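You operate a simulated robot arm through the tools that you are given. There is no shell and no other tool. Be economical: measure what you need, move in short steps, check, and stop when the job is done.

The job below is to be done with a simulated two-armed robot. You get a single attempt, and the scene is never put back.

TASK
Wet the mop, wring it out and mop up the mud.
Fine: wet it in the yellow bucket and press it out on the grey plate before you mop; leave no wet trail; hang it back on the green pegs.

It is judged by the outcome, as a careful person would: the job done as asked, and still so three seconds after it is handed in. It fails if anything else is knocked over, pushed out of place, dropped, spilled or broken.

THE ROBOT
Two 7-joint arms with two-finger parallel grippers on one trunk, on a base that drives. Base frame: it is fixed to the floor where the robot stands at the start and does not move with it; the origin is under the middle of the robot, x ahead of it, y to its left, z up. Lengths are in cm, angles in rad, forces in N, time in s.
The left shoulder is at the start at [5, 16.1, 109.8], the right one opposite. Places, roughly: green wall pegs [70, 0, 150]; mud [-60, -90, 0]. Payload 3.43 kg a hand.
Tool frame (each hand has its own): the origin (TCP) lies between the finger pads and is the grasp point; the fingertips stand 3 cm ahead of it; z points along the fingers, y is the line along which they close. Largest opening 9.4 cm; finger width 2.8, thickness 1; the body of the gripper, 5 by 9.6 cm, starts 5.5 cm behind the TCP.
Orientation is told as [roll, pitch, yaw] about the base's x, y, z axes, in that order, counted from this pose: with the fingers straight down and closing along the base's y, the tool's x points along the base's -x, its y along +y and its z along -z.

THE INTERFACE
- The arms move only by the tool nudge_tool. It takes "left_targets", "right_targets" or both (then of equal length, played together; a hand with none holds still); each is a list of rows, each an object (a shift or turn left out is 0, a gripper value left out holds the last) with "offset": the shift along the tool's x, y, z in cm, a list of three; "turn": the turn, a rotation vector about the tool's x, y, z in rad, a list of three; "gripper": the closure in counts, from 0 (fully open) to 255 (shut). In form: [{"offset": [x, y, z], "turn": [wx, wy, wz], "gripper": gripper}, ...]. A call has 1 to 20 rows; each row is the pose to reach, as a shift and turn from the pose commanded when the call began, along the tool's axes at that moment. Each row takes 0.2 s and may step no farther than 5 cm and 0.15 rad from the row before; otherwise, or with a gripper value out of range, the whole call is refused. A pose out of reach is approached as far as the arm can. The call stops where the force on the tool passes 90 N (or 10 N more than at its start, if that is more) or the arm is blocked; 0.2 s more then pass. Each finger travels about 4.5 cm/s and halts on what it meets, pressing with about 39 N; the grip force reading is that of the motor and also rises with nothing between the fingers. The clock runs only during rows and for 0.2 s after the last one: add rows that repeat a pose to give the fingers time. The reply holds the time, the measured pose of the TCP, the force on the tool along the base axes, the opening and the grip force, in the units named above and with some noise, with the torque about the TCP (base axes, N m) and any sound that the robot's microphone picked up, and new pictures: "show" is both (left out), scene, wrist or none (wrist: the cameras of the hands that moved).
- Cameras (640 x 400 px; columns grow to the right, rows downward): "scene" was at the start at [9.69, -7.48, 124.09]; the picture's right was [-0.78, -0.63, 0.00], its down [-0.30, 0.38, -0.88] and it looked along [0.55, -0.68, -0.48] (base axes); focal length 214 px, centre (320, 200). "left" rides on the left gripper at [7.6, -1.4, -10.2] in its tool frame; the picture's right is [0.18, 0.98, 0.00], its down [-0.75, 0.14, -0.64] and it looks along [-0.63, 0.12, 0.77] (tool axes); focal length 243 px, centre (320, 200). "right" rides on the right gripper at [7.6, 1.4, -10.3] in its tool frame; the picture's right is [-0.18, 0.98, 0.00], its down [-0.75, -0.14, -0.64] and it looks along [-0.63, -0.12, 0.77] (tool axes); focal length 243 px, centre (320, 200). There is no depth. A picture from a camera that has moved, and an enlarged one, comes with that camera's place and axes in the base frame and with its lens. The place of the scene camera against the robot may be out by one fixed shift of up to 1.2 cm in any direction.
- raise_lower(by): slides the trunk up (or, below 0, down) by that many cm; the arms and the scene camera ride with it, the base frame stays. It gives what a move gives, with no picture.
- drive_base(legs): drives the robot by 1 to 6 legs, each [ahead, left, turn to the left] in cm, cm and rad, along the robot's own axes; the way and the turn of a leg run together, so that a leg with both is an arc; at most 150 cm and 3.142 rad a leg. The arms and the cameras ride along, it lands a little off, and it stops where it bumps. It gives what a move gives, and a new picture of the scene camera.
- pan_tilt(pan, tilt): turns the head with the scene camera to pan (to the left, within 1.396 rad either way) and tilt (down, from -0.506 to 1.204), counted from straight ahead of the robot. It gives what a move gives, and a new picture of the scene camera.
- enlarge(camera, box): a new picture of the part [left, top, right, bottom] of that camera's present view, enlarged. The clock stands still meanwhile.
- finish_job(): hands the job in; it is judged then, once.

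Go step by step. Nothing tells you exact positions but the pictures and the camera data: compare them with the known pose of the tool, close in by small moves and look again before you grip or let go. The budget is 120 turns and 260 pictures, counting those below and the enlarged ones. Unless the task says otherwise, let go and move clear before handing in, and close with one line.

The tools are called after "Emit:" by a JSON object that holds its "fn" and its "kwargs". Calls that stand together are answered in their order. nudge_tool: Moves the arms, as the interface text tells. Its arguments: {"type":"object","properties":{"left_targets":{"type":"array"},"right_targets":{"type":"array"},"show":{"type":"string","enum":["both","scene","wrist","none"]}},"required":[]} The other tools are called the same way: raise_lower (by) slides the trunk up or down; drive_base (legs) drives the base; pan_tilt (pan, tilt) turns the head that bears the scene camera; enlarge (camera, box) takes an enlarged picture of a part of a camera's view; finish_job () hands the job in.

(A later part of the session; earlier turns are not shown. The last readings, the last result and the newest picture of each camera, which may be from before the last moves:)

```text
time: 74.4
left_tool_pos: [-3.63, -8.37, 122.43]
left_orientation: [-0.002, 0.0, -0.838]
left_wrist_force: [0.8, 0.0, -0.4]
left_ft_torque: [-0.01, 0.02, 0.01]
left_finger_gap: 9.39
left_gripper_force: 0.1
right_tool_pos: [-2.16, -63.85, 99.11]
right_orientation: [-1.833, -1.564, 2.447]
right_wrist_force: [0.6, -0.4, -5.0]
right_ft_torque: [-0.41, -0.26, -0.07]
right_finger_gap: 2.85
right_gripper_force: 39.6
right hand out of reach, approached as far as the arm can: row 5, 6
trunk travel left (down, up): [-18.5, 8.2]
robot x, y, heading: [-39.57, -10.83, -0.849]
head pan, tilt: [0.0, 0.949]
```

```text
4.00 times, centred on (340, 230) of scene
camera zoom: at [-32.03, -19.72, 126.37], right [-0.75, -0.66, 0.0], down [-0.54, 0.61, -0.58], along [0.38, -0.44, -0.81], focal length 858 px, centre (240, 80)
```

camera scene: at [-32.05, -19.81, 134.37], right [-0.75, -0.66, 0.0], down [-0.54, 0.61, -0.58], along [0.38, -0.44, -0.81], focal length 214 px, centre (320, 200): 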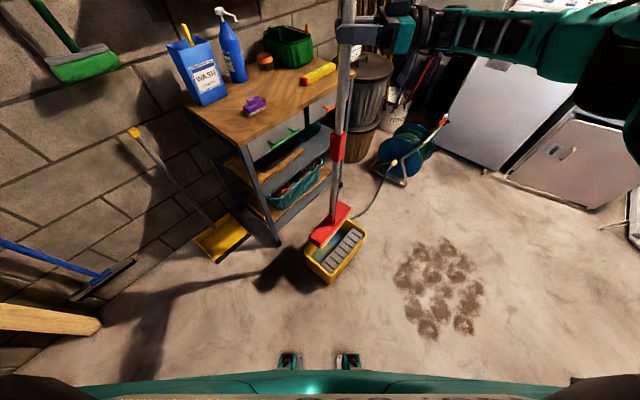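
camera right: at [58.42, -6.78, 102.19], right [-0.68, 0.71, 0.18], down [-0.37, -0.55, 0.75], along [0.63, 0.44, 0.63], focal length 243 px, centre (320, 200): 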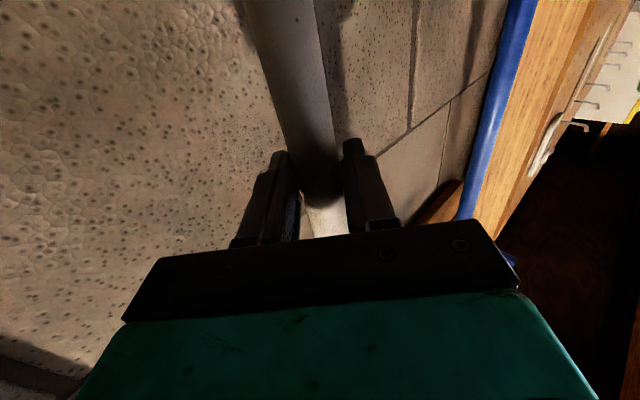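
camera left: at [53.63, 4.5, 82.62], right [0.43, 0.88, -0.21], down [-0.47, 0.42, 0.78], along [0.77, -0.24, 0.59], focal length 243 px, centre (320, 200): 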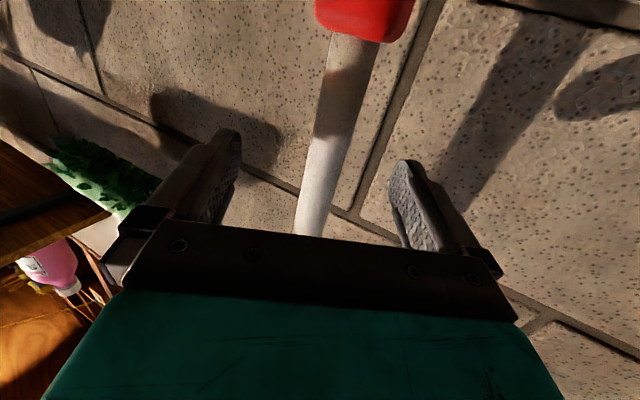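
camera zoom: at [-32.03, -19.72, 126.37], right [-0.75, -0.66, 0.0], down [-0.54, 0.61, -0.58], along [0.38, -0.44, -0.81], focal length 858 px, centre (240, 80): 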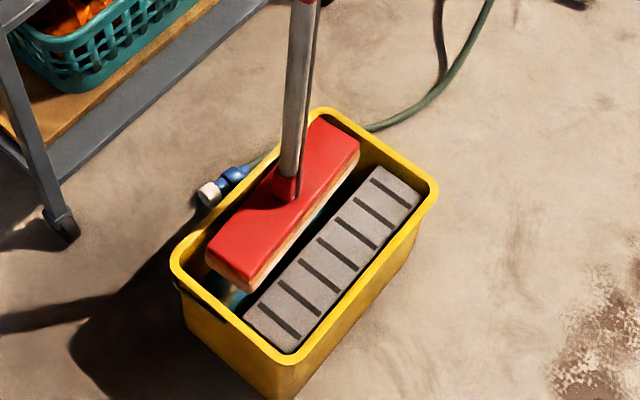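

It's entering cleanly. Continuing down with the trunk.

Emit:
{"fn": "raise_lower", "kwargs": {"by": -6}}

Emit:
{"fn": "enlarge", "kwargs": {"camera": "scene", "box": [280, 180, 400, 280]}}

```text
time: 75.4
left_tool_pos: [-3.62, -8.4, 116.41]
left_orientation: [-0.002, 0.0, -0.838]
left_wrist_force: [0.5, -0.6, -0.5]
left_ft_torque: [-0.02, -0.01, -0.01]
left_finger_gap: 9.41
left_gripper_force: 0.0
right_tool_pos: [-2.11, -63.93, 93.07]
right_orientation: [-1.771, -1.566, 2.381]
right_wrist_force: [-0.7, -0.1, -4.6]
right_ft_torque: [0.3, 0.44, -0.03]
right_finger_gap: 2.85
right_gripper_force: 39.3
trunk travel left (down, up): [-12.5, 14.2]
robot x, y, heading: [-39.74, -10.95, -0.855]
head pan, tilt: [0.0, 0.949]
```

```text
4.00 times, centred on (340, 230) of scene
camera zoom: at [-32.07, -19.72, 120.38], right [-0.75, -0.66, 0.0], down [-0.54, 0.61, -0.58], along [0.38, -0.44, -0.81], focal length 858 px, centre (240, 80)
```

zoom: 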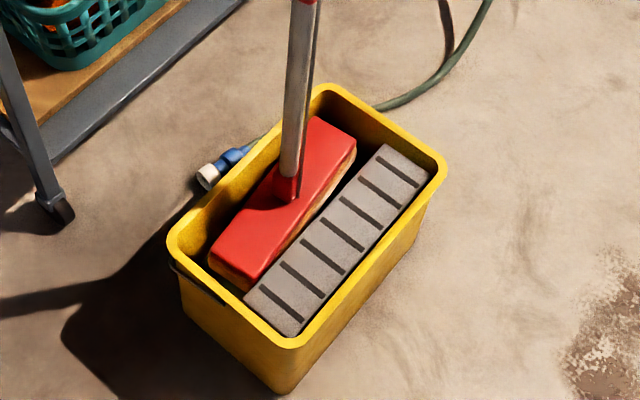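

Still centred with no contact. Lowering further into the water.

Emit:
{"fn": "raise_lower", "kwargs": {"by": -5}}

Emit:
{"fn": "enlarge", "kwargs": {"camera": "scene", "box": [280, 180, 400, 280]}}

```text
time: 76.3
left_tool_pos: [-3.71, -8.48, 111.48]
left_orientation: [-0.001, -0.001, -0.838]
left_wrist_force: [-0.4, 1.1, -0.2]
left_ft_torque: [-0.01, 0.01, 0.01]
left_finger_gap: 9.39
left_gripper_force: 0.0
right_tool_pos: [-2.04, -64.02, 88.03]
right_orientation: [-1.782, -1.565, 2.393]
right_wrist_force: [-1.3, -0.3, -4.7]
right_ft_torque: [-0.5, 0.25, -0.16]
right_finger_gap: 2.8
right_gripper_force: 39.1
trunk travel left (down, up): [-7.5, 19.2]
robot x, y, heading: [-39.71, -11.18, -0.849]
head pan, tilt: [0.0, 0.949]
```

```text
4.00 times, centred on (340, 230) of scene
camera zoom: at [-32.07, -19.72, 115.37], right [-0.75, -0.66, 0.0], down [-0.54, 0.61, -0.58], along [0.38, -0.44, -0.81], focal length 858 px, centre (240, 80)
```

zoom: 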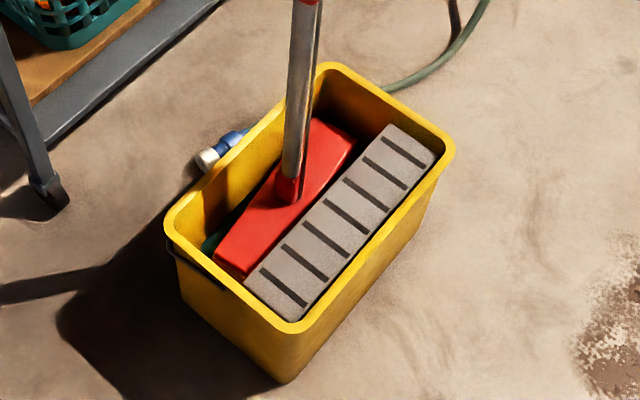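

Emit:
{"fn": "raise_lower", "kwargs": {"by": -4}}

Emit:
{"fn": "enlarge", "kwargs": {"camera": "scene", "box": [280, 180, 400, 280]}}

```text
time: 77.1
left_tool_pos: [-3.68, -8.33, 107.43]
left_orientation: [-0.002, 0.0, -0.836]
left_wrist_force: [0.6, -0.6, -0.5]
left_ft_torque: [0.01, 0.0, -0.02]
left_finger_gap: 9.4
left_gripper_force: 0.0
right_tool_pos: [-2.17, -63.99, 84.11]
right_orientation: [-1.827, -1.566, 2.44]
right_wrist_force: [-0.2, 0.6, -5.2]
right_ft_torque: [0.34, 0.86, 0.03]
right_finger_gap: 2.81
right_gripper_force: 39.2
trunk travel left (down, up): [-3.5, 23.2]
robot x, y, heading: [-39.44, -10.66, -0.849]
head pan, tilt: [0.0, 0.949]
```

```text
4.00 times, centred on (340, 230) of scene
camera zoom: at [-32.07, -19.72, 111.37], right [-0.75, -0.66, 0.0], down [-0.54, 0.61, -0.58], along [0.38, -0.44, -0.81], focal length 858 px, centre (240, 80)
```

zoom: 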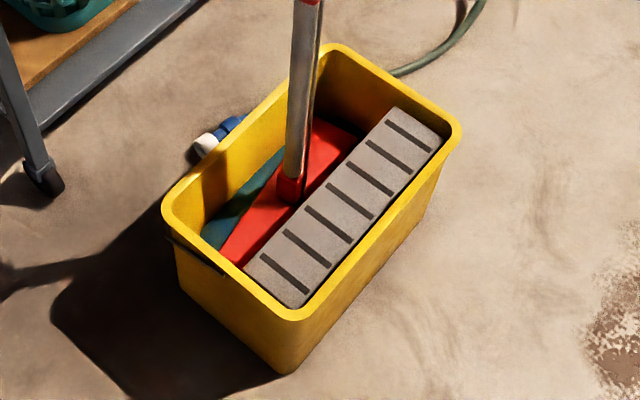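

The sponge is submerged. Letting it soak briefly, then raising it above the plate level.

Emit:
{"fn": "nudge_tool", "kwargs": {"right_targets": [{"offset": [0, 0, 0]}, {"offset": [0, 0, 0]}, {"offset": [0, 0, 0]}, {"offset": [0, 0, 0]}, {"offset": [0, 0, 0]}, {"offset": [0, 0, 0]}, {"offset": [0, 0, 0]}, {"offset": [0, 0, 0]}], "show": "none"}}

Emit:
{"fn": "raise_lower", "kwargs": {"by": 20}}

Emit:
{"fn": "enlarge", "kwargs": {"camera": "scene", "box": [280, 180, 400, 280]}}

```text
time: 78.9
left_tool_pos: [-3.54, -8.4, 107.39]
left_orientation: [-0.002, 0.001, -0.838]
left_wrist_force: [-0.8, 0.5, -0.2]
left_ft_torque: [0.01, -0.01, 0.03]
left_finger_gap: 9.38
left_gripper_force: 0.0
right_tool_pos: [-2.21, -63.86, 84.0]
right_orientation: [-1.818, -1.565, 2.43]
right_wrist_force: [-1.3, 0.7, -4.7]
right_ft_torque: [0.29, 0.96, -0.09]
right_finger_gap: 2.79
right_gripper_force: 39.1
trunk travel left (down, up): [-3.5, 23.2]
robot x, y, heading: [-39.28, -11.06, -0.85]
head pan, tilt: [0.0, 0.949]
```

```text
time: 81.1
left_tool_pos: [-3.61, -8.54, 127.39]
left_orientation: [-0.001, 0.002, -0.839]
left_wrist_force: [-0.7, 0.0, -0.4]
left_ft_torque: [0.0, 0.03, 0.03]
left_finger_gap: 9.41
left_gripper_force: 0.0
right_tool_pos: [-2.12, -63.91, 103.5]
right_orientation: [0.025, -1.564, 0.589]
right_wrist_force: [-0.6, -0.6, -24.7]
right_ft_torque: [-1.24, -0.05, -0.37]
right_finger_gap: 2.79
right_gripper_force: 38.9
trunk travel left (down, up): [-23.5, 3.2]
robot x, y, heading: [-39.54, -10.65, -0.844]
head pan, tilt: [0.0, 0.949]
```

```text
4.00 times, centred on (340, 230) of scene
camera zoom: at [-31.93, -19.9, 131.35], right [-0.75, -0.66, 0.0], down [-0.54, 0.61, -0.58], along [0.38, -0.44, -0.81], focal length 858 px, centre (240, 80)
```

zoom: 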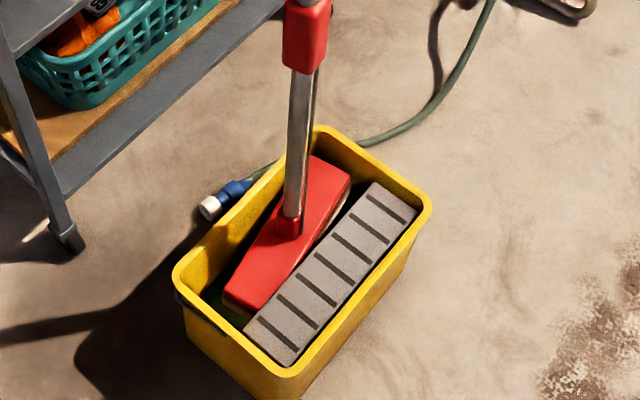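

The head is still inside the bucket and the force is 25 N, so the mop either slid in the grip or caught. Looking carefully.

Emit:
{"fn": "enlarge", "kwargs": {"camera": "scene", "box": [280, 20, 440, 130]}}

Emit:
{"fn": "enlarge", "kwargs": {"camera": "scene", "box": [310, 205, 390, 280]}}

Emit:
{"fn": "nudge_tool", "kwargs": {"right_targets": [{"offset": [0, 0, 0]}, {"offset": [0, 0, 0]}], "show": "both"}}

```text
3.64 times, centred on (360, 75) of scene
camera zoom: at [-31.93, -19.9, 131.35], right [-0.75, -0.66, 0.0], down [-0.54, 0.61, -0.58], along [0.38, -0.44, -0.81], focal length 780 px, centre (174, 654)
```

zoom: 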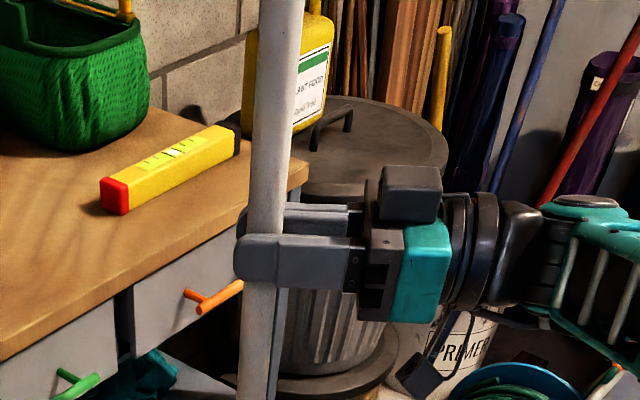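

```text
5.33 times, centred on (350, 242) of scene
camera zoom: at [-31.93, -19.9, 131.35], right [-0.75, -0.66, 0.0], down [-0.54, 0.61, -0.58], along [0.38, -0.44, -0.81], focal length 1144 px, centre (160, -27)
```

zoom: 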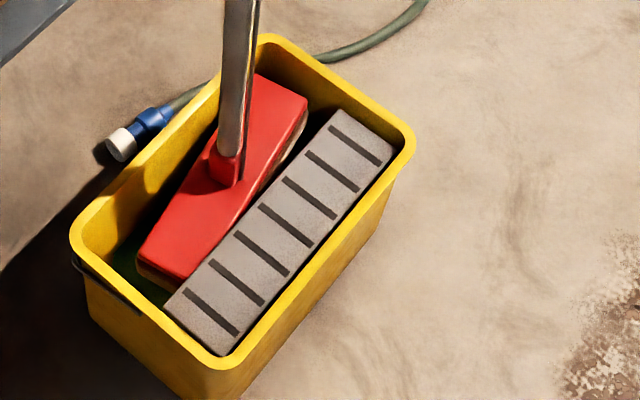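

```text
time: 81.7
left_tool_pos: [-3.56, -8.62, 127.29]
left_orientation: [-0.003, 0.001, -0.836]
left_wrist_force: [-0.2, -0.1, -0.7]
left_ft_torque: [-0.01, 0.0, 0.02]
left_finger_gap: 9.4
left_gripper_force: 0.0
right_tool_pos: [-2.14, -63.93, 103.53]
right_orientation: [0.018, -1.565, 0.596]
right_wrist_force: [-0.5, -0.5, -26.2]
right_ft_torque: [-1.19, -0.12, -0.41]
right_finger_gap: 2.78
right_gripper_force: 38.6
trunk travel left (down, up): [-23.5, 3.2]
robot x, y, heading: [-39.42, -10.9, -0.845]
head pan, tilt: [0.0, 0.949]
camera scene: at [-31.93, -19.9, 131.34], right [-0.75, -0.66, 0.0], down [-0.54, 0.61, -0.58], along [0.38, -0.44, -0.81], focal length 214 px, centre (320, 200)
camera right: at [-11.38, -68.84, 95.91], right [-0.57, 0.8, 0.18], down [-0.44, -0.48, 0.76], along [0.7, 0.35, 0.63], focal length 243 px, centre (320, 200)
```

scene: 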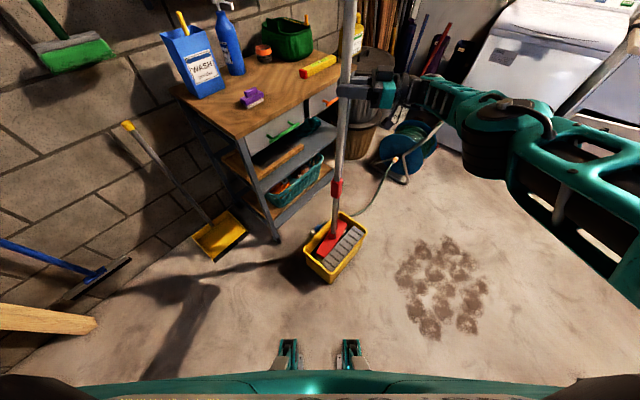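
right: 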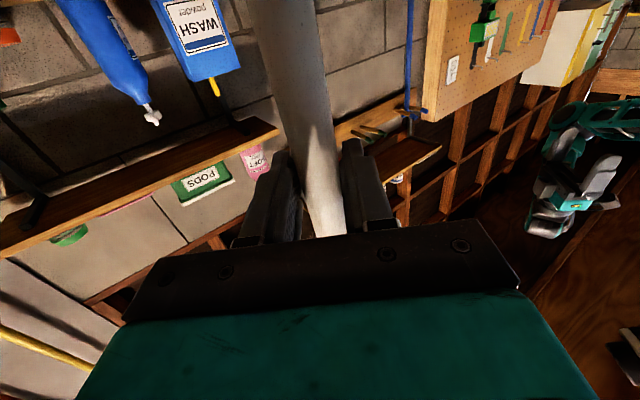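

Bucket hasn't lifted. To tell wet weight from a jam, I'll lower 2 cm and see whether the force drops.

Emit:
{"fn": "raise_lower", "kwargs": {"by": -2}}

Emit:
{"fn": "enlarge", "kwargs": {"camera": "scene", "box": [310, 160, 390, 285]}}

```text
time: 82.4
left_tool_pos: [-3.62, -8.43, 125.44]
left_orientation: [-0.003, -0.001, -0.837]
left_wrist_force: [0.2, 0.4, 0.3]
left_ft_torque: [-0.04, -0.03, 0.01]
left_finger_gap: 9.41
left_gripper_force: 0.0
right_tool_pos: [-2.15, -63.87, 102.31]
right_orientation: [-2.212, -1.566, 2.825]
right_wrist_force: [-1.0, 0.0, -5.0]
right_ft_torque: [0.3, 0.85, -0.11]
right_finger_gap: 2.73
right_gripper_force: 39.0
trunk travel left (down, up): [-21.5, 5.2]
robot x, y, heading: [-39.46, -10.5, -0.85]
head pan, tilt: [0.0, 0.949]
```

```text
3.20 times, centred on (350, 222) of scene
camera zoom: at [-32.07, -19.71, 129.38], right [-0.75, -0.66, 0.0], down [-0.54, 0.61, -0.58], along [0.38, -0.44, -0.81], focal length 686 px, centre (224, 128)
```

zoom: 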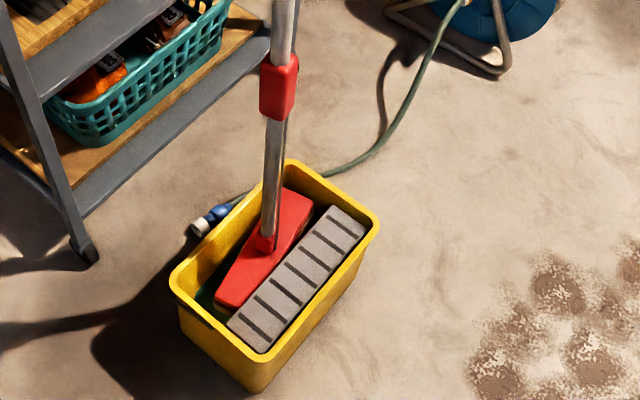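

Confirmed: the weight is only 5 N. The head has twisted about 0.2 rad in the grip and one corner sits under the plate edge. I'll lower 4 cm, rotate it back and shift slightly away from the plate.

Emit:
{"fn": "raise_lower", "kwargs": {"by": -4}}

Emit:
{"fn": "nudge_tool", "kwargs": {"right_targets": [{"offset": [0, -0.1, 0.15], "turn": [0.06, 0, 0]}, {"offset": [0, -0.2, 0.3], "turn": [0.12, 0, 0]}, {"offset": [0, -0.2, 0.3], "turn": [0.2, 0, 0]}, {"offset": [0, -0.2, 0.3], "turn": [0.2, 0, 0]}, {"offset": [0, -0.2, 0.3], "turn": [0.2, 0, 0]}], "show": "none"}}

Emit:
{"fn": "enlarge", "kwargs": {"camera": "scene", "box": [310, 160, 390, 285]}}

```text
time: 83.2
left_tool_pos: [-3.65, -8.39, 121.35]
left_orientation: [-0.001, -0.001, -0.837]
left_wrist_force: [0.1, -0.8, -0.1]
left_ft_torque: [0.02, -0.01, 0.0]
left_finger_gap: 9.4
left_gripper_force: 0.1
right_tool_pos: [-2.27, -64.04, 98.05]
right_orientation: [-1.699, -1.566, 2.309]
right_wrist_force: [-1.6, -0.2, -5.3]
right_ft_torque: [0.07, 1.34, -0.17]
right_finger_gap: 2.69
right_gripper_force: 39.0
trunk travel left (down, up): [-17.5, 9.2]
robot x, y, heading: [-39.32, -10.7, -0.849]
head pan, tilt: [0.0, 0.949]
```

```text
time: 84.4
left_tool_pos: [-3.53, -8.5, 121.48]
left_orientation: [-0.001, 0.001, -0.839]
left_wrist_force: [0.5, -0.1, 0.2]
left_ft_torque: [-0.03, 0.03, 0.02]
left_finger_gap: 9.4
left_gripper_force: 0.0
right_tool_pos: [-1.68, -64.03, 98.11]
right_orientation: [-1.814, -1.565, 2.222]
right_wrist_force: [-0.7, -0.4, -4.1]
right_ft_torque: [-0.1, 0.89, -0.14]
right_finger_gap: 2.15
right_gripper_force: 39.0
right hand out of reach, approached as far as the arm can: row 1, 2
trunk travel left (down, up): [-17.5, 9.2]
robot x, y, heading: [-39.45, -11.02, -0.848]
head pan, tilt: [0.0, 0.949]
```

```text
3.20 times, centred on (350, 222) of scene
camera zoom: at [-32.06, -19.73, 125.37], right [-0.75, -0.66, 0.0], down [-0.54, 0.61, -0.58], along [0.38, -0.44, -0.81], focal length 686 px, centre (224, 128)
```

zoom: 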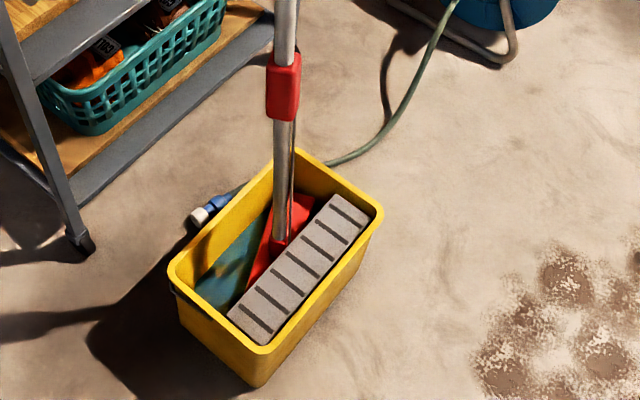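

The finger gap has changed to 2.15, so I'm checking the grip itself.

Emit:
{"fn": "enlarge", "kwargs": {"camera": "right", "box": [200, 60, 440, 260]}}

Emit:
{"fn": "enlarge", "kwargs": {"camera": "scene", "box": [290, 40, 430, 130]}}

```text
2.00 times, centred on (320, 160) of right
camera zoom: at [-11.73, -66.87, 90.38], right [-0.39, 0.9, 0.18], down [-0.54, -0.38, 0.75], along [0.75, 0.2, 0.63], focal length 485 px, centre (320, 280)
```

zoom: 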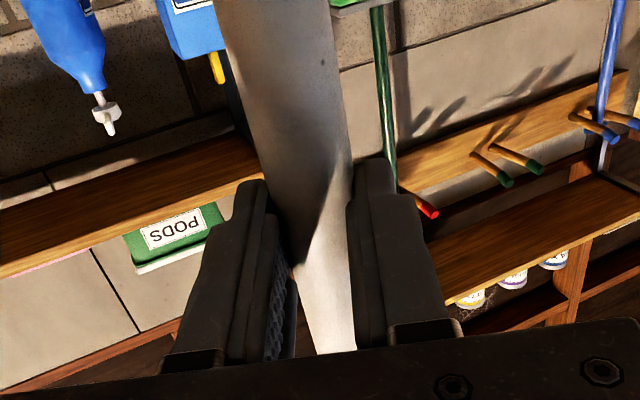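

```text
4.44 times, centred on (360, 85) of scene
camera zoom: at [-32.06, -19.73, 125.37], right [-0.75, -0.66, 0.0], down [-0.54, 0.61, -0.58], along [0.38, -0.44, -0.81], focal length 953 px, centre (142, 711)
```

zoom: 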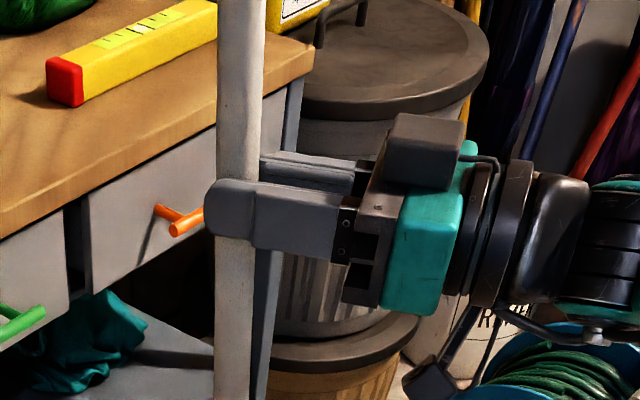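

The shaft has worked out toward the fingertips. I'll lower the mop until it rests on the bucket bottom, then regrip it deeper between the pads.

Emit:
{"fn": "raise_lower", "kwargs": {"by": -7}}

```text
time: 85.5
left_tool_pos: [-3.88, -8.24, 114.56]
left_orientation: [-0.002, -0.004, -0.838]
left_wrist_force: [0.4, 0.2, -0.3]
left_ft_torque: [0.0, 0.02, 0.0]
left_finger_gap: 9.39
left_gripper_force: 0.1
right_tool_pos: [-1.77, -63.97, 92.1]
right_orientation: [-2.577, -1.552, 2.988]
right_wrist_force: [1.4, -2.9, 28.8]
right_ft_torque: [1.1, -0.09, -0.09]
right_finger_gap: 2.08
right_gripper_force: 39.6
trunk travel left (down, up): [-10.5, 16.2]
robot x, y, heading: [-39.92, -10.64, -0.847]
head pan, tilt: [0.0, 0.949]
```

The mop is resting on the bucket floor. Quick regrip: open slightly so the shaft stays caged, move 2.5 cm deeper, and close.

Emit:
{"fn": "nudge_tool", "kwargs": {"right_targets": [{"offset": [0, 0, 0.3], "gripper": 140}, {"offset": [0, 0, 2.6], "gripper": 140}, {"offset": [0, 0, 2.6], "gripper": 255}, {"offset": [0, 0, 2.6], "gripper": 255}, {"offset": [0, 0, 2.6], "gripper": 255}, {"offset": [0, 0, 2.6], "gripper": 255}], "show": "both"}}

Emit:
{"fn": "enlarge", "kwargs": {"camera": "scene", "box": [290, 40, 430, 130]}}

Emit:
{"fn": "enlarge", "kwargs": {"camera": "scene", "box": [310, 160, 390, 285]}}

```text
time: 86.9
left_tool_pos: [-3.65, -8.57, 114.35]
left_orientation: [-0.001, 0.0, -0.84]
left_wrist_force: [0.2, -0.1, 0.3]
left_ft_torque: [0.02, 0.0, -0.02]
left_finger_gap: 9.39
left_gripper_force: 0.1
right_tool_pos: [0.63, -62.88, 91.01]
right_orientation: [-1.959, -1.565, 2.37]
right_wrist_force: [-0.1, -0.1, -0.1]
right_ft_torque: [0.11, -0.01, -0.03]
right_finger_gap: 2.57
right_gripper_force: 38.9
trunk travel left (down, up): [-10.5, 16.2]
robot x, y, heading: [-39.46, -10.91, -0.85]
head pan, tilt: [0.0, 0.949]
camera scene: at [-32.06, -19.73, 118.37], right [-0.75, -0.66, 0.0], down [-0.54, 0.61, -0.58], along [0.38, -0.44, -0.81], focal length 214 px, centre (320, 200)
camera right: at [-9.3, -65.78, 83.32], right [-0.39, 0.9, 0.18], down [-0.53, -0.38, 0.75], along [0.75, 0.2, 0.63], focal length 243 px, centre (320, 200)
```

scene: 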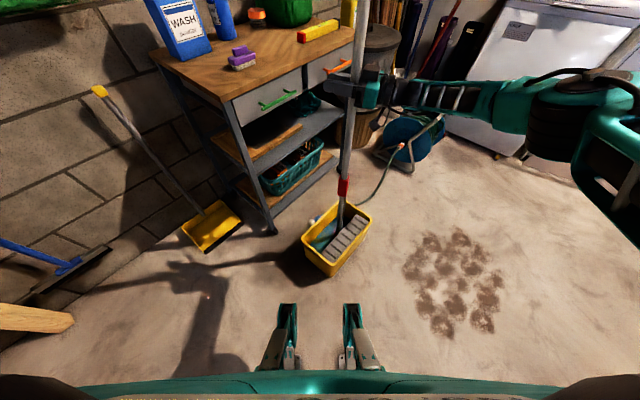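
right: 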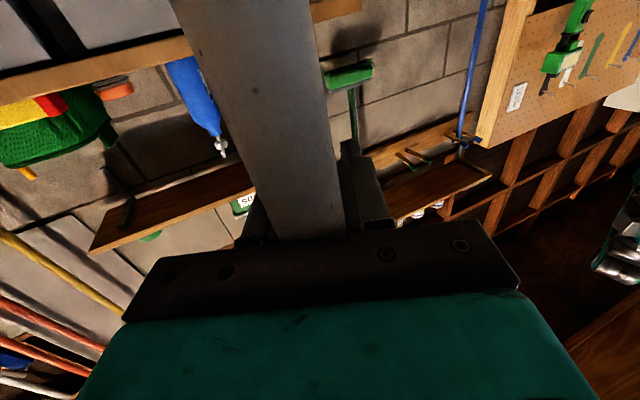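

```text
4.44 times, centred on (360, 85) of scene
camera zoom: at [-32.06, -19.73, 118.37], right [-0.75, -0.66, 0.0], down [-0.54, 0.61, -0.58], along [0.38, -0.44, -0.81], focal length 953 px, centre (142, 711)
```

zoom: 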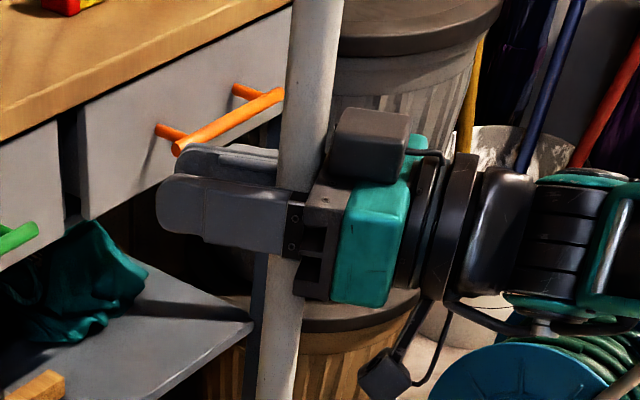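

```text
3.20 times, centred on (350, 222) of scene
camera zoom: at [-32.06, -19.73, 118.37], right [-0.75, -0.66, 0.0], down [-0.54, 0.61, -0.58], along [0.38, -0.44, -0.81], focal length 686 px, centre (224, 128)
```

zoom: 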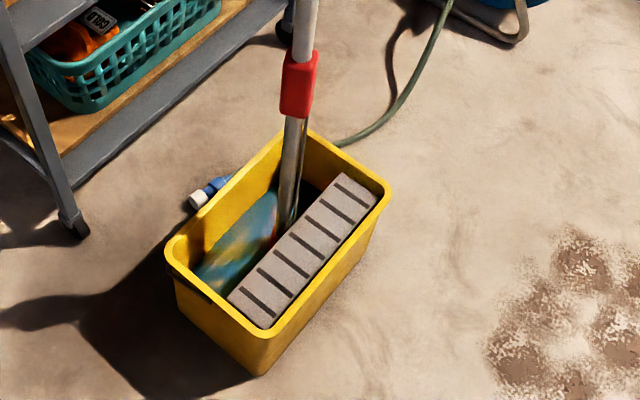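

The shaft is now deep in the grip against the palm, which is secure. The head sits lower and partly under the plate; lifting 6 cm, still below the plate, to see its yaw.

Emit:
{"fn": "raise_lower", "kwargs": {"by": 6}}

Emit:
{"fn": "enlarge", "kwargs": {"camera": "scene", "box": [310, 160, 390, 285]}}

```text
time: 87.9
left_tool_pos: [-3.68, -8.44, 120.4]
left_orientation: [-0.002, 0.001, -0.838]
left_wrist_force: [0.4, -0.2, 0.3]
left_ft_torque: [-0.01, 0.0, -0.01]
left_finger_gap: 9.41
left_gripper_force: 0.0
right_tool_pos: [0.75, -62.87, 97.09]
right_orientation: [-1.989, -1.565, 2.401]
right_wrist_force: [-0.7, 0.0, -3.4]
right_ft_torque: [0.0, 0.56, -0.14]
right_finger_gap: 2.58
right_gripper_force: 39.3
trunk travel left (down, up): [-16.5, 10.2]
robot x, y, heading: [-39.86, -10.73, -0.849]
head pan, tilt: [0.0, 0.949]
```

```text
3.20 times, centred on (350, 222) of scene
camera zoom: at [-32.04, -19.74, 124.37], right [-0.75, -0.66, 0.0], down [-0.54, 0.61, -0.58], along [0.38, -0.44, -0.81], focal length 686 px, centre (224, 128)
```

zoom: 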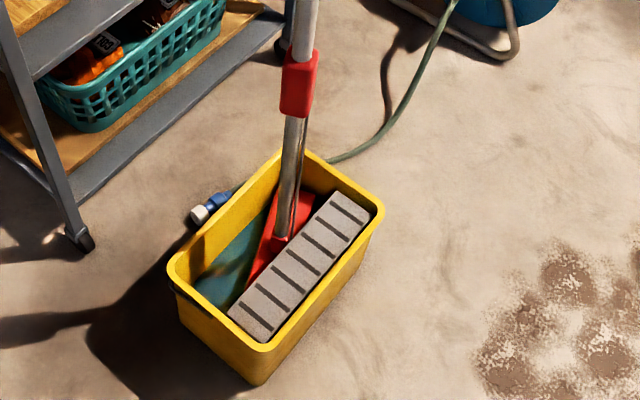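

The head's yaw is about +0.37 rad off and it needs roughly +1.4 cm in x and +2.8 cm in y. I'm correcting this while below the plate.

Emit:
{"fn": "nudge_tool", "kwargs": {"right_targets": [{"offset": [0, 0.15, 0.5], "turn": [0.09, 0, 0]}, {"offset": [0, 0.3, 1.05], "turn": [0.18, 0, 0]}, {"offset": [0, 0.45, 1.6], "turn": [0.28, 0, 0]}, {"offset": [0, 0.6, 2.1], "turn": [0.37, 0, 0]}, {"offset": [0, 0.6, 2.1], "turn": [0.37, 0, 0]}, {"offset": [0, 0.6, 2.1], "turn": [0.37, 0, 0]}], "show": "none"}}

Emit:
{"fn": "enlarge", "kwargs": {"camera": "scene", "box": [310, 160, 390, 285]}}

```text
time: 89.3
left_tool_pos: [-3.74, -8.48, 120.34]
left_orientation: [-0.003, 0.0, -0.84]
left_wrist_force: [-0.2, -0.4, -0.1]
left_ft_torque: [0.03, 0.02, 0.02]
left_finger_gap: 9.42
left_gripper_force: 0.0
right_tool_pos: [2.21, -61.5, 97.01]
right_orientation: [-2.336, -1.566, 2.377]
right_wrist_force: [-0.3, 0.1, -4.7]
right_ft_torque: [0.05, -0.26, 0.03]
right_finger_gap: 2.56
right_gripper_force: 39.1
trunk travel left (down, up): [-16.5, 10.2]
robot x, y, heading: [-39.38, -10.95, -0.849]
head pan, tilt: [0.0, 0.949]
```

```text
3.20 times, centred on (350, 222) of scene
camera zoom: at [-32.06, -19.73, 124.37], right [-0.75, -0.66, 0.0], down [-0.54, 0.61, -0.58], along [0.38, -0.44, -0.81], focal length 686 px, centre (224, 128)
```

zoom: 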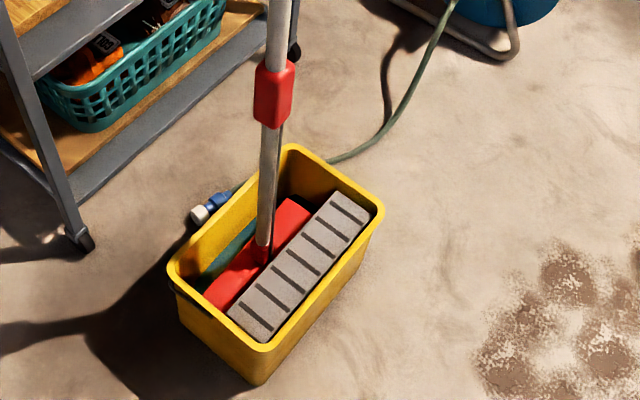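

Now parallel and centred. A further 0.8 cm away from the plate, then raise gradually.

Emit:
{"fn": "nudge_tool", "kwargs": {"right_targets": [{"offset": [0, -0.1, 0.4], "turn": [0.025, 0, 0]}, {"offset": [0, -0.2, 0.9], "turn": [0.05, 0, 0]}, {"offset": [0, -0.2, 0.9], "turn": [0.05, 0, 0]}], "show": "none"}}

Emit:
{"fn": "raise_lower", "kwargs": {"by": 5}}

Emit:
{"fn": "enlarge", "kwargs": {"camera": "scene", "box": [310, 160, 390, 285]}}

```text
time: 90.1
left_tool_pos: [-3.62, -8.57, 120.38]
left_orientation: [-0.002, -0.001, -0.839]
left_wrist_force: [0.2, -0.9, 0.0]
left_ft_torque: [0.03, -0.03, 0.03]
left_finger_gap: 9.4
left_gripper_force: 0.0
right_tool_pos: [3.1, -61.7, 97.07]
right_orientation: [-2.367, -1.565, 2.359]
right_wrist_force: [-0.6, 0.3, -4.8]
right_ft_torque: [0.02, -0.23, -0.02]
right_finger_gap: 2.59
right_gripper_force: 39.2
trunk travel left (down, up): [-16.5, 10.2]
robot x, y, heading: [-39.45, -10.83, -0.852]
head pan, tilt: [0.0, 0.949]
```

```text
time: 91.0
left_tool_pos: [-3.61, -8.54, 125.29]
left_orientation: [-0.002, 0.0, -0.839]
left_wrist_force: [0.1, -0.3, -0.3]
left_ft_torque: [-0.01, 0.0, 0.01]
left_finger_gap: 9.41
left_gripper_force: 0.1
right_tool_pos: [3.3, -61.75, 102.15]
right_orientation: [-2.439, -1.566, 2.431]
right_wrist_force: [-0.5, -0.1, -4.9]
right_ft_torque: [0.01, -0.22, 0.03]
right_finger_gap: 2.58
right_gripper_force: 38.7
trunk travel left (down, up): [-21.5, 5.2]
robot x, y, heading: [-39.48, -10.98, -0.852]
head pan, tilt: [0.0, 0.949]
```

```text
3.20 times, centred on (350, 222) of scene
camera zoom: at [-32.04, -19.74, 129.37], right [-0.75, -0.66, 0.0], down [-0.54, 0.61, -0.58], along [0.38, -0.44, -0.81], focal length 686 px, centre (224, 128)
```

zoom: 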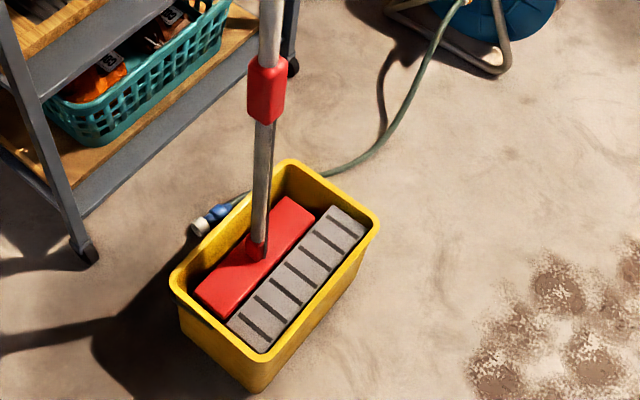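

Force is normal at 4.9 N. Continuing up with the trunk, then the arm.

Emit:
{"fn": "raise_lower", "kwargs": {"by": 5}}

Emit:
{"fn": "nudge_tool", "kwargs": {"right_targets": [{"offset": [-1.5, 0, 0]}, {"offset": [-3, 0, 0]}, {"offset": [-4.5, 0, 0]}, {"offset": [-6, 0, 0]}, {"offset": [-7.5, 0, 0]}, {"offset": [-9, 0, 0]}, {"offset": [-9, 0, 0]}], "show": "none"}}

Emit:
{"fn": "enlarge", "kwargs": {"camera": "scene", "box": [290, 160, 400, 285]}}

```text
time: 91.9
left_tool_pos: [-3.66, -8.42, 130.4]
left_orientation: [-0.002, 0.0, -0.838]
left_wrist_force: [1.0, 0.4, 0.3]
left_ft_torque: [0.02, -0.01, -0.01]
left_finger_gap: 9.37
left_gripper_force: 0.1
right_tool_pos: [3.16, -61.59, 107.18]
right_orientation: [-2.432, -1.567, 2.424]
right_wrist_force: [0.1, 0.1, -5.3]
right_ft_torque: [-0.01, -0.23, 0.0]
right_finger_gap: 2.57
right_gripper_force: 39.4
trunk travel left (down, up): [-26.5, 0.2]
robot x, y, heading: [-39.73, -10.82, -0.853]
head pan, tilt: [0.0, 0.949]
```

```text
time: 93.5
left_tool_pos: [-3.62, -8.45, 130.43]
left_orientation: [-0.002, 0.001, -0.837]
left_wrist_force: [0.5, -0.4, 0.1]
left_ft_torque: [0.0, 0.0, -0.01]
left_finger_gap: 9.41
left_gripper_force: 0.0
right_tool_pos: [3.24, -61.72, 116.05]
right_orientation: [-2.503, -1.566, 2.496]
right_wrist_force: [0.3, -0.6, -5.1]
right_ft_torque: [0.0, -0.22, -0.01]
right_finger_gap: 2.58
right_gripper_force: 39.2
trunk travel left (down, up): [-26.5, 0.2]
robot x, y, heading: [-39.6, -10.67, -0.844]
head pan, tilt: [0.0, 0.949]
```

```text
3.20 times, centred on (345, 222) of scene
camera zoom: at [-32.05, -19.74, 134.37], right [-0.75, -0.66, 0.0], down [-0.54, 0.61, -0.58], along [0.38, -0.44, -0.81], focal length 686 px, centre (240, 128)
```

zoom: 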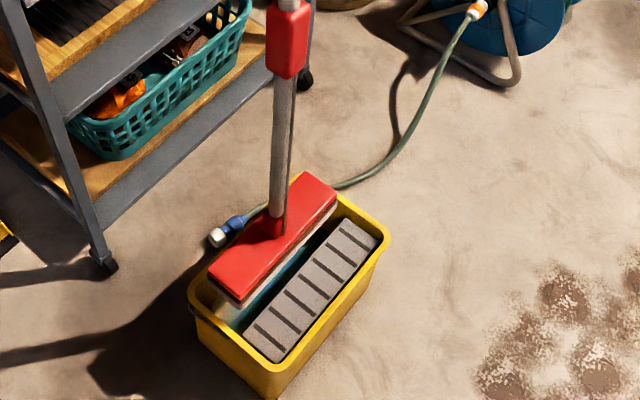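

The wet head is out and above the rim, still over the bucket. Sliding it 8.6 cm in -x over the plate.

Emit:
{"fn": "nudge_tool", "kwargs": {"right_targets": [{"offset": [0, 0, -2]}, {"offset": [0, 0, -4]}, {"offset": [0, 0, -6]}, {"offset": [0, 0, -7.5]}, {"offset": [0, 0, -8.6]}, {"offset": [0, 0, -8.6]}, {"offset": [0, 0, -8.6]}], "show": "none"}}

Emit:
{"fn": "enlarge", "kwargs": {"camera": "scene", "box": [290, 160, 400, 285]}}

```text
time: 95.1
left_tool_pos: [-3.66, -8.58, 130.45]
left_orientation: [0.0, 0.001, -0.838]
left_wrist_force: [-0.5, 0.7, 0.0]
left_ft_torque: [-0.01, -0.02, -0.03]
left_finger_gap: 9.4
left_gripper_force: 0.1
right_tool_pos: [-5.42, -61.5, 116.03]
right_orientation: [-2.494, -1.566, 2.486]
right_wrist_force: [-0.2, 0.3, -4.6]
right_ft_torque: [0.02, -0.22, -0.03]
right_finger_gap: 2.56
right_gripper_force: 38.7
trunk travel left (down, up): [-26.5, 0.2]
robot x, y, heading: [-39.56, -10.71, -0.852]
head pan, tilt: [0.0, 0.949]
```

```text
3.20 times, centred on (345, 222) of scene
camera zoom: at [-32.07, -19.73, 134.37], right [-0.75, -0.66, 0.0], down [-0.54, 0.61, -0.58], along [0.38, -0.44, -0.81], focal length 686 px, centre (240, 128)
```

zoom: 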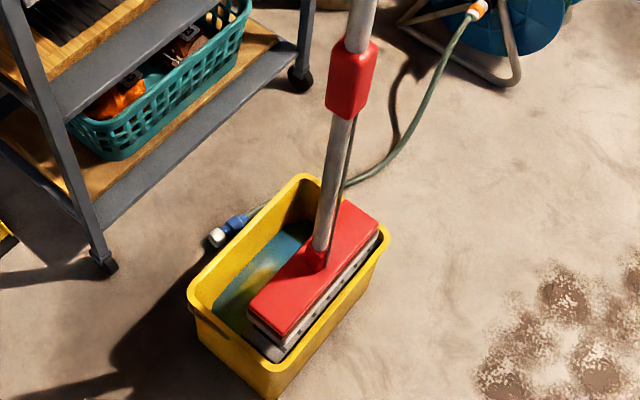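

The sponge is aligned over the plate. Lowering onto it and pressing.

Emit:
{"fn": "nudge_tool", "kwargs": {"right_targets": [{"offset": [1.2, 0, 0.3]}, {"offset": [2.4, 0, 0.3]}, {"offset": [3.6, 0, 0.3]}, {"offset": [4.6, 0, 0.3]}, {"offset": [5.4, 0, 0.3]}, {"offset": [5.4, 0, 0.3]}], "show": "none"}}

Emit:
{"fn": "enlarge", "kwargs": {"camera": "scene", "box": [290, 160, 400, 285]}}

```text
time: 96.5
left_tool_pos: [-3.65, -8.44, 130.38]
left_orientation: [-0.002, 0.0, -0.839]
left_wrist_force: [-0.3, 0.1, -0.4]
left_ft_torque: [0.01, 0.0, 0.02]
left_finger_gap: 9.4
left_gripper_force: 0.1
right_tool_pos: [-5.07, -61.5, 110.74]
right_orientation: [-2.454, -1.566, 2.443]
right_wrist_force: [-0.2, 0.0, -4.7]
right_ft_torque: [0.01, -0.25, 0.02]
right_finger_gap: 2.57
right_gripper_force: 39.1
trunk travel left (down, up): [-26.5, 0.2]
robot x, y, heading: [-39.76, -10.86, -0.854]
head pan, tilt: [0.0, 0.949]
```

```text
3.20 times, centred on (345, 222) of scene
camera zoom: at [-32.06, -19.73, 134.37], right [-0.75, -0.66, 0.0], down [-0.54, 0.61, -0.58], along [0.38, -0.44, -0.81], focal length 686 px, centre (240, 128)
```

zoom: 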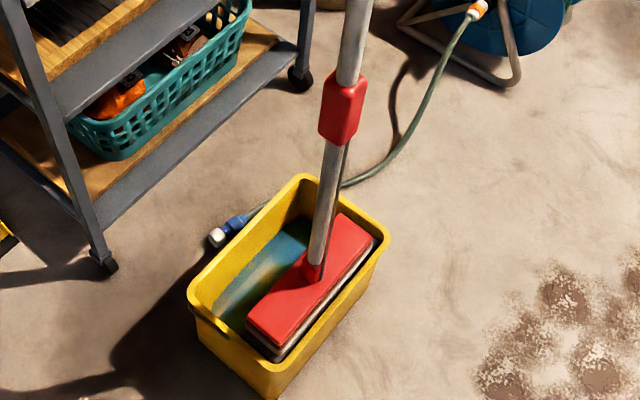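

Emit:
{"fn": "nudge_tool", "kwargs": {"right_targets": [{"offset": [0.6, 0, 0]}, {"offset": [1.2, 0, 0]}, {"offset": [1.8, 0, 0]}, {"offset": [1.8, 0, 0]}], "show": "none"}}

Emit:
{"fn": "nudge_tool", "kwargs": {"right_targets": [{"offset": [0.5, 0, 0]}, {"offset": [1.0, 0, 0]}, {"offset": [1.0, 0, 0]}], "show": "none"}}

Emit:
{"fn": "enlarge", "kwargs": {"camera": "scene", "box": [290, 160, 400, 285]}}

```text
time: 97.5
left_tool_pos: [-3.76, -8.44, 130.35]
left_orientation: [-0.004, 0.0, -0.838]
left_wrist_force: [-0.4, 0.2, 0.1]
left_ft_torque: [0.03, 0.01, -0.01]
left_finger_gap: 9.41
left_gripper_force: 0.0
right_tool_pos: [-4.93, -61.6, 108.96]
right_orientation: [-2.502, -1.565, 2.494]
right_wrist_force: [-0.7, 0.6, -3.9]
right_ft_torque: [0.08, -0.08, -0.02]
right_finger_gap: 2.57
right_gripper_force: 39.3
trunk travel left (down, up): [-26.5, 0.2]
robot x, y, heading: [-39.69, -11.03, -0.846]
head pan, tilt: [0.0, 0.949]
```

```text
time: 98.3
left_tool_pos: [-3.58, -8.39, 130.34]
left_orientation: [-0.003, -0.001, -0.837]
left_wrist_force: [-0.5, 0.2, 0.0]
left_ft_torque: [0.0, 0.01, 0.02]
left_finger_gap: 9.4
left_gripper_force: 0.1
right_tool_pos: [-5.03, -61.56, 107.93]
right_orientation: [-2.473, -1.562, 2.467]
right_wrist_force: [-0.6, -0.2, -0.9]
right_ft_torque: [0.12, 0.48, 0.05]
right_finger_gap: 2.56
right_gripper_force: 39.0
trunk travel left (down, up): [-26.5, 0.2]
robot x, y, heading: [-39.55, -10.72, -0.852]
head pan, tilt: [0.0, 0.949]
```

```text
3.20 times, centred on (345, 222) of scene
camera zoom: at [-32.08, -19.71, 134.38], right [-0.75, -0.66, 0.0], down [-0.54, 0.61, -0.58], along [0.38, -0.44, -0.81], focal length 686 px, centre (240, 128)
```

zoom: 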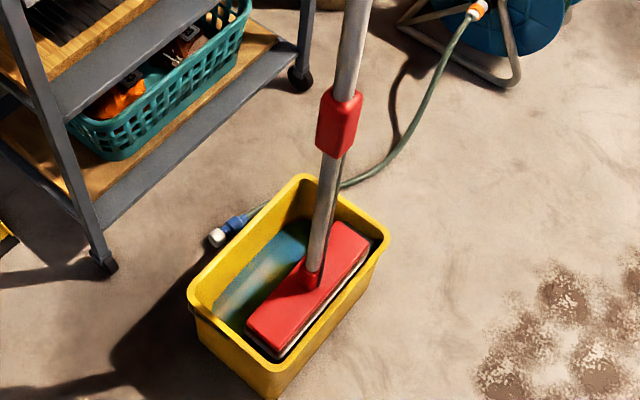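

Contact began. Pressing harder in small increments.

Emit:
{"fn": "nudge_tool", "kwargs": {"right_targets": [{"offset": [0.4, 0, 0]}, {"offset": [0.8, 0, 0]}, {"offset": [0.8, 0, 0]}], "show": "none"}}

Emit:
{"fn": "nudge_tool", "kwargs": {"right_targets": [{"offset": [0.4, 0, 0]}, {"offset": [0.8, 0, 0]}, {"offset": [0.8, 0, 0]}], "show": "none"}}

Emit:
{"fn": "enlarge", "kwargs": {"camera": "scene", "box": [310, 190, 390, 285]}}

```text
time: 99.1
left_tool_pos: [-3.74, -8.48, 130.49]
left_orientation: [-0.002, -0.001, -0.837]
left_wrist_force: [-0.2, -0.1, -0.5]
left_ft_torque: [-0.02, -0.01, 0.0]
left_finger_gap: 9.42
left_gripper_force: 0.1
right_tool_pos: [-4.97, -61.51, 107.13]
right_orientation: [-2.493, -1.565, 2.484]
right_wrist_force: [-2.1, -1.0, 1.8]
right_ft_torque: [0.0, 0.42, 0.09]
right_finger_gap: 2.59
right_gripper_force: 39.1
trunk travel left (down, up): [-26.5, 0.2]
robot x, y, heading: [-39.7, -10.9, -0.85]
head pan, tilt: [0.0, 0.949]
```

```text
time: 99.9
left_tool_pos: [-3.69, -8.35, 130.47]
left_orientation: [-0.001, 0.001, -0.837]
left_wrist_force: [-0.1, -0.9, 0.1]
left_ft_torque: [-0.04, -0.05, -0.01]
left_finger_gap: 9.38
left_gripper_force: 0.1
right_tool_pos: [-5.05, -61.54, 106.5]
right_orientation: [-2.567, -1.56, 2.558]
right_wrist_force: [-1.5, -1.9, 8.1]
right_ft_torque: [0.1, 1.21, 0.21]
right_finger_gap: 2.6
right_gripper_force: 39.2
trunk travel left (down, up): [-26.5, 0.2]
robot x, y, heading: [-39.55, -11.12, -0.853]
head pan, tilt: [0.0, 0.949]
```

```text
4.21 times, centred on (350, 238) of scene
camera zoom: at [-32.13, -19.65, 134.4], right [-0.75, -0.66, 0.0], down [-0.54, 0.61, -0.58], along [0.38, -0.44, -0.81], focal length 903 px, centre (194, 42)
```

zoom: 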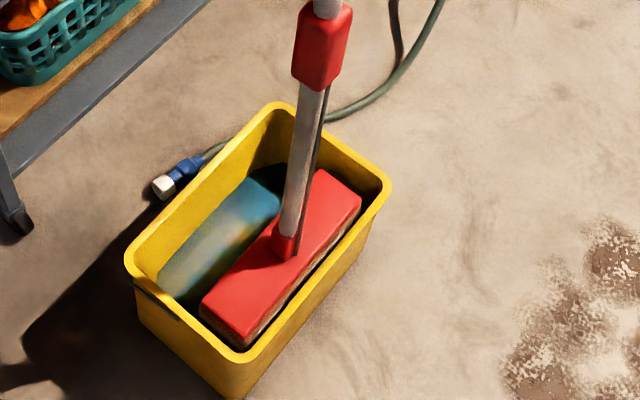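

Emit:
{"fn": "nudge_tool", "kwargs": {"right_targets": [{"offset": [0.4, 0, 0]}, {"offset": [0.8, 0, 0]}, {"offset": [1.2, 0, 0]}, {"offset": [1.2, 0, 0]}, {"offset": [1.2, 0, 0]}], "show": "none"}}

Emit:
{"fn": "nudge_tool", "kwargs": {"right_targets": [{"offset": [0.4, 0, 0]}, {"offset": [0.8, 0, 0]}, {"offset": [1.2, 0, 0]}, {"offset": [1.2, 0, 0]}, {"offset": [1.2, 0, 0]}, {"offset": [1.2, 0, 0]}], "show": "none"}}

Emit:
{"fn": "enlarge", "kwargs": {"camera": "scene", "box": [310, 190, 390, 285]}}

```text
time: 101.1
left_tool_pos: [-3.9, -8.04, 130.55]
left_orientation: [-0.002, -0.001, -0.838]
left_wrist_force: [0.6, -0.5, -0.3]
left_ft_torque: [0.01, -0.02, -0.02]
left_finger_gap: 9.39
left_gripper_force: 0.2
right_tool_pos: [-5.07, -61.65, 106.02]
right_orientation: [-2.671, -1.551, 2.66]
right_wrist_force: [-1.0, -3.7, 28.6]
right_ft_torque: [0.44, 0.85, 0.15]
right_finger_gap: 2.6
right_gripper_force: 39.4
trunk travel left (down, up): [-26.5, 0.2]
robot x, y, heading: [-39.54, -10.55, -0.846]
head pan, tilt: [0.0, 0.949]
```

```text
time: 102.5
left_tool_pos: [-3.8, -8.18, 130.35]
left_orientation: [-0.001, -0.003, -0.839]
left_wrist_force: [0.1, -0.6, -0.2]
left_ft_torque: [-0.01, -0.01, -0.02]
left_finger_gap: 9.4
left_gripper_force: 0.1
right_tool_pos: [-5.08, -61.69, 104.75]
right_orientation: [-2.666, -1.549, 2.656]
right_wrist_force: [-0.9, -2.9, 29.3]
right_ft_torque: [0.48, 0.99, 0.14]
right_finger_gap: 2.63
right_gripper_force: 39.2
trunk travel left (down, up): [-26.5, 0.2]
robot x, y, heading: [-39.56, -10.87, -0.852]
head pan, tilt: [0.0, 0.949]
```

```text
4.21 times, centred on (350, 238) of scene
camera zoom: at [-32.25, -19.49, 134.41], right [-0.75, -0.66, 0.0], down [-0.54, 0.61, -0.58], along [0.39, -0.44, -0.81], focal length 903 px, centre (194, 42)
```

zoom: 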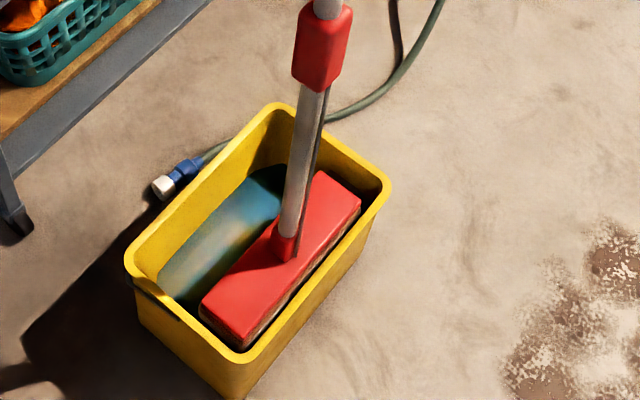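

It presses at about 34 N, where the grip starts sliding along the shaft. I'll hold, then lift slightly and inspect the sponge for dripping.

Emit:
{"fn": "nudge_tool", "kwargs": {"right_targets": [{"offset": [0, 0, 0]}, {"offset": [0, 0, 0]}, {"offset": [0, 0, 0]}, {"offset": [0, 0, 0]}, {"offset": [0, 0, 0]}, {"offset": [0, 0, 0]}], "show": "none"}}

Emit:
{"fn": "nudge_tool", "kwargs": {"right_targets": [{"offset": [-1.5, 0, 0]}, {"offset": [-3, 0, 0]}, {"offset": [-4.5, 0, 0]}, {"offset": [-6, 0, 0]}, {"offset": [-6, 0, 0]}], "show": "none"}}

Emit:
{"fn": "enlarge", "kwargs": {"camera": "scene", "box": [310, 190, 390, 285]}}

```text
time: 103.9
left_tool_pos: [-3.79, -8.24, 130.45]
left_orientation: [-0.002, -0.004, -0.838]
left_wrist_force: [-0.6, 0.2, 0.2]
left_ft_torque: [0.02, 0.0, 0.0]
left_finger_gap: 9.41
left_gripper_force: 0.0
right_tool_pos: [-5.08, -61.66, 104.82]
right_orientation: [-2.678, -1.55, 2.668]
right_wrist_force: [-0.8, -2.1, 28.1]
right_ft_torque: [0.48, 0.89, 0.08]
right_finger_gap: 2.6
right_gripper_force: 38.9
trunk travel left (down, up): [-26.5, 0.2]
robot x, y, heading: [-39.33, -10.8, -0.854]
head pan, tilt: [0.0, 0.949]
```

```text
time: 105.1
left_tool_pos: [-3.72, -8.56, 130.39]
left_orientation: [-0.003, 0.0, -0.836]
left_wrist_force: [0.1, -0.5, 0.0]
left_ft_torque: [0.01, -0.02, 0.04]
left_finger_gap: 9.41
left_gripper_force: 0.1
right_tool_pos: [-5.19, -61.48, 109.76]
right_orientation: [-2.297, -1.568, 2.29]
right_wrist_force: [0.4, -0.5, -5.2]
right_ft_torque: [0.0, -0.22, 0.01]
right_finger_gap: 2.57
right_gripper_force: 39.8
trunk travel left (down, up): [-26.5, 0.2]
robot x, y, heading: [-39.45, -10.81, -0.848]
head pan, tilt: [0.0, 0.949]
```

```text
4.21 times, centred on (350, 238) of scene
camera zoom: at [-32.06, -19.74, 134.37], right [-0.75, -0.66, 0.0], down [-0.54, 0.61, -0.58], along [0.38, -0.44, -0.81], focal length 903 px, centre (194, 42)
```

zoom: 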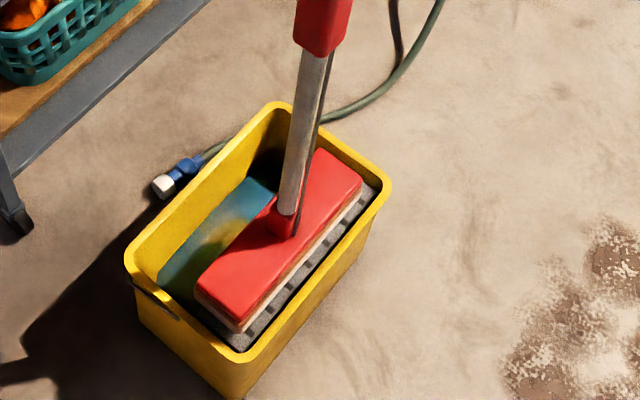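

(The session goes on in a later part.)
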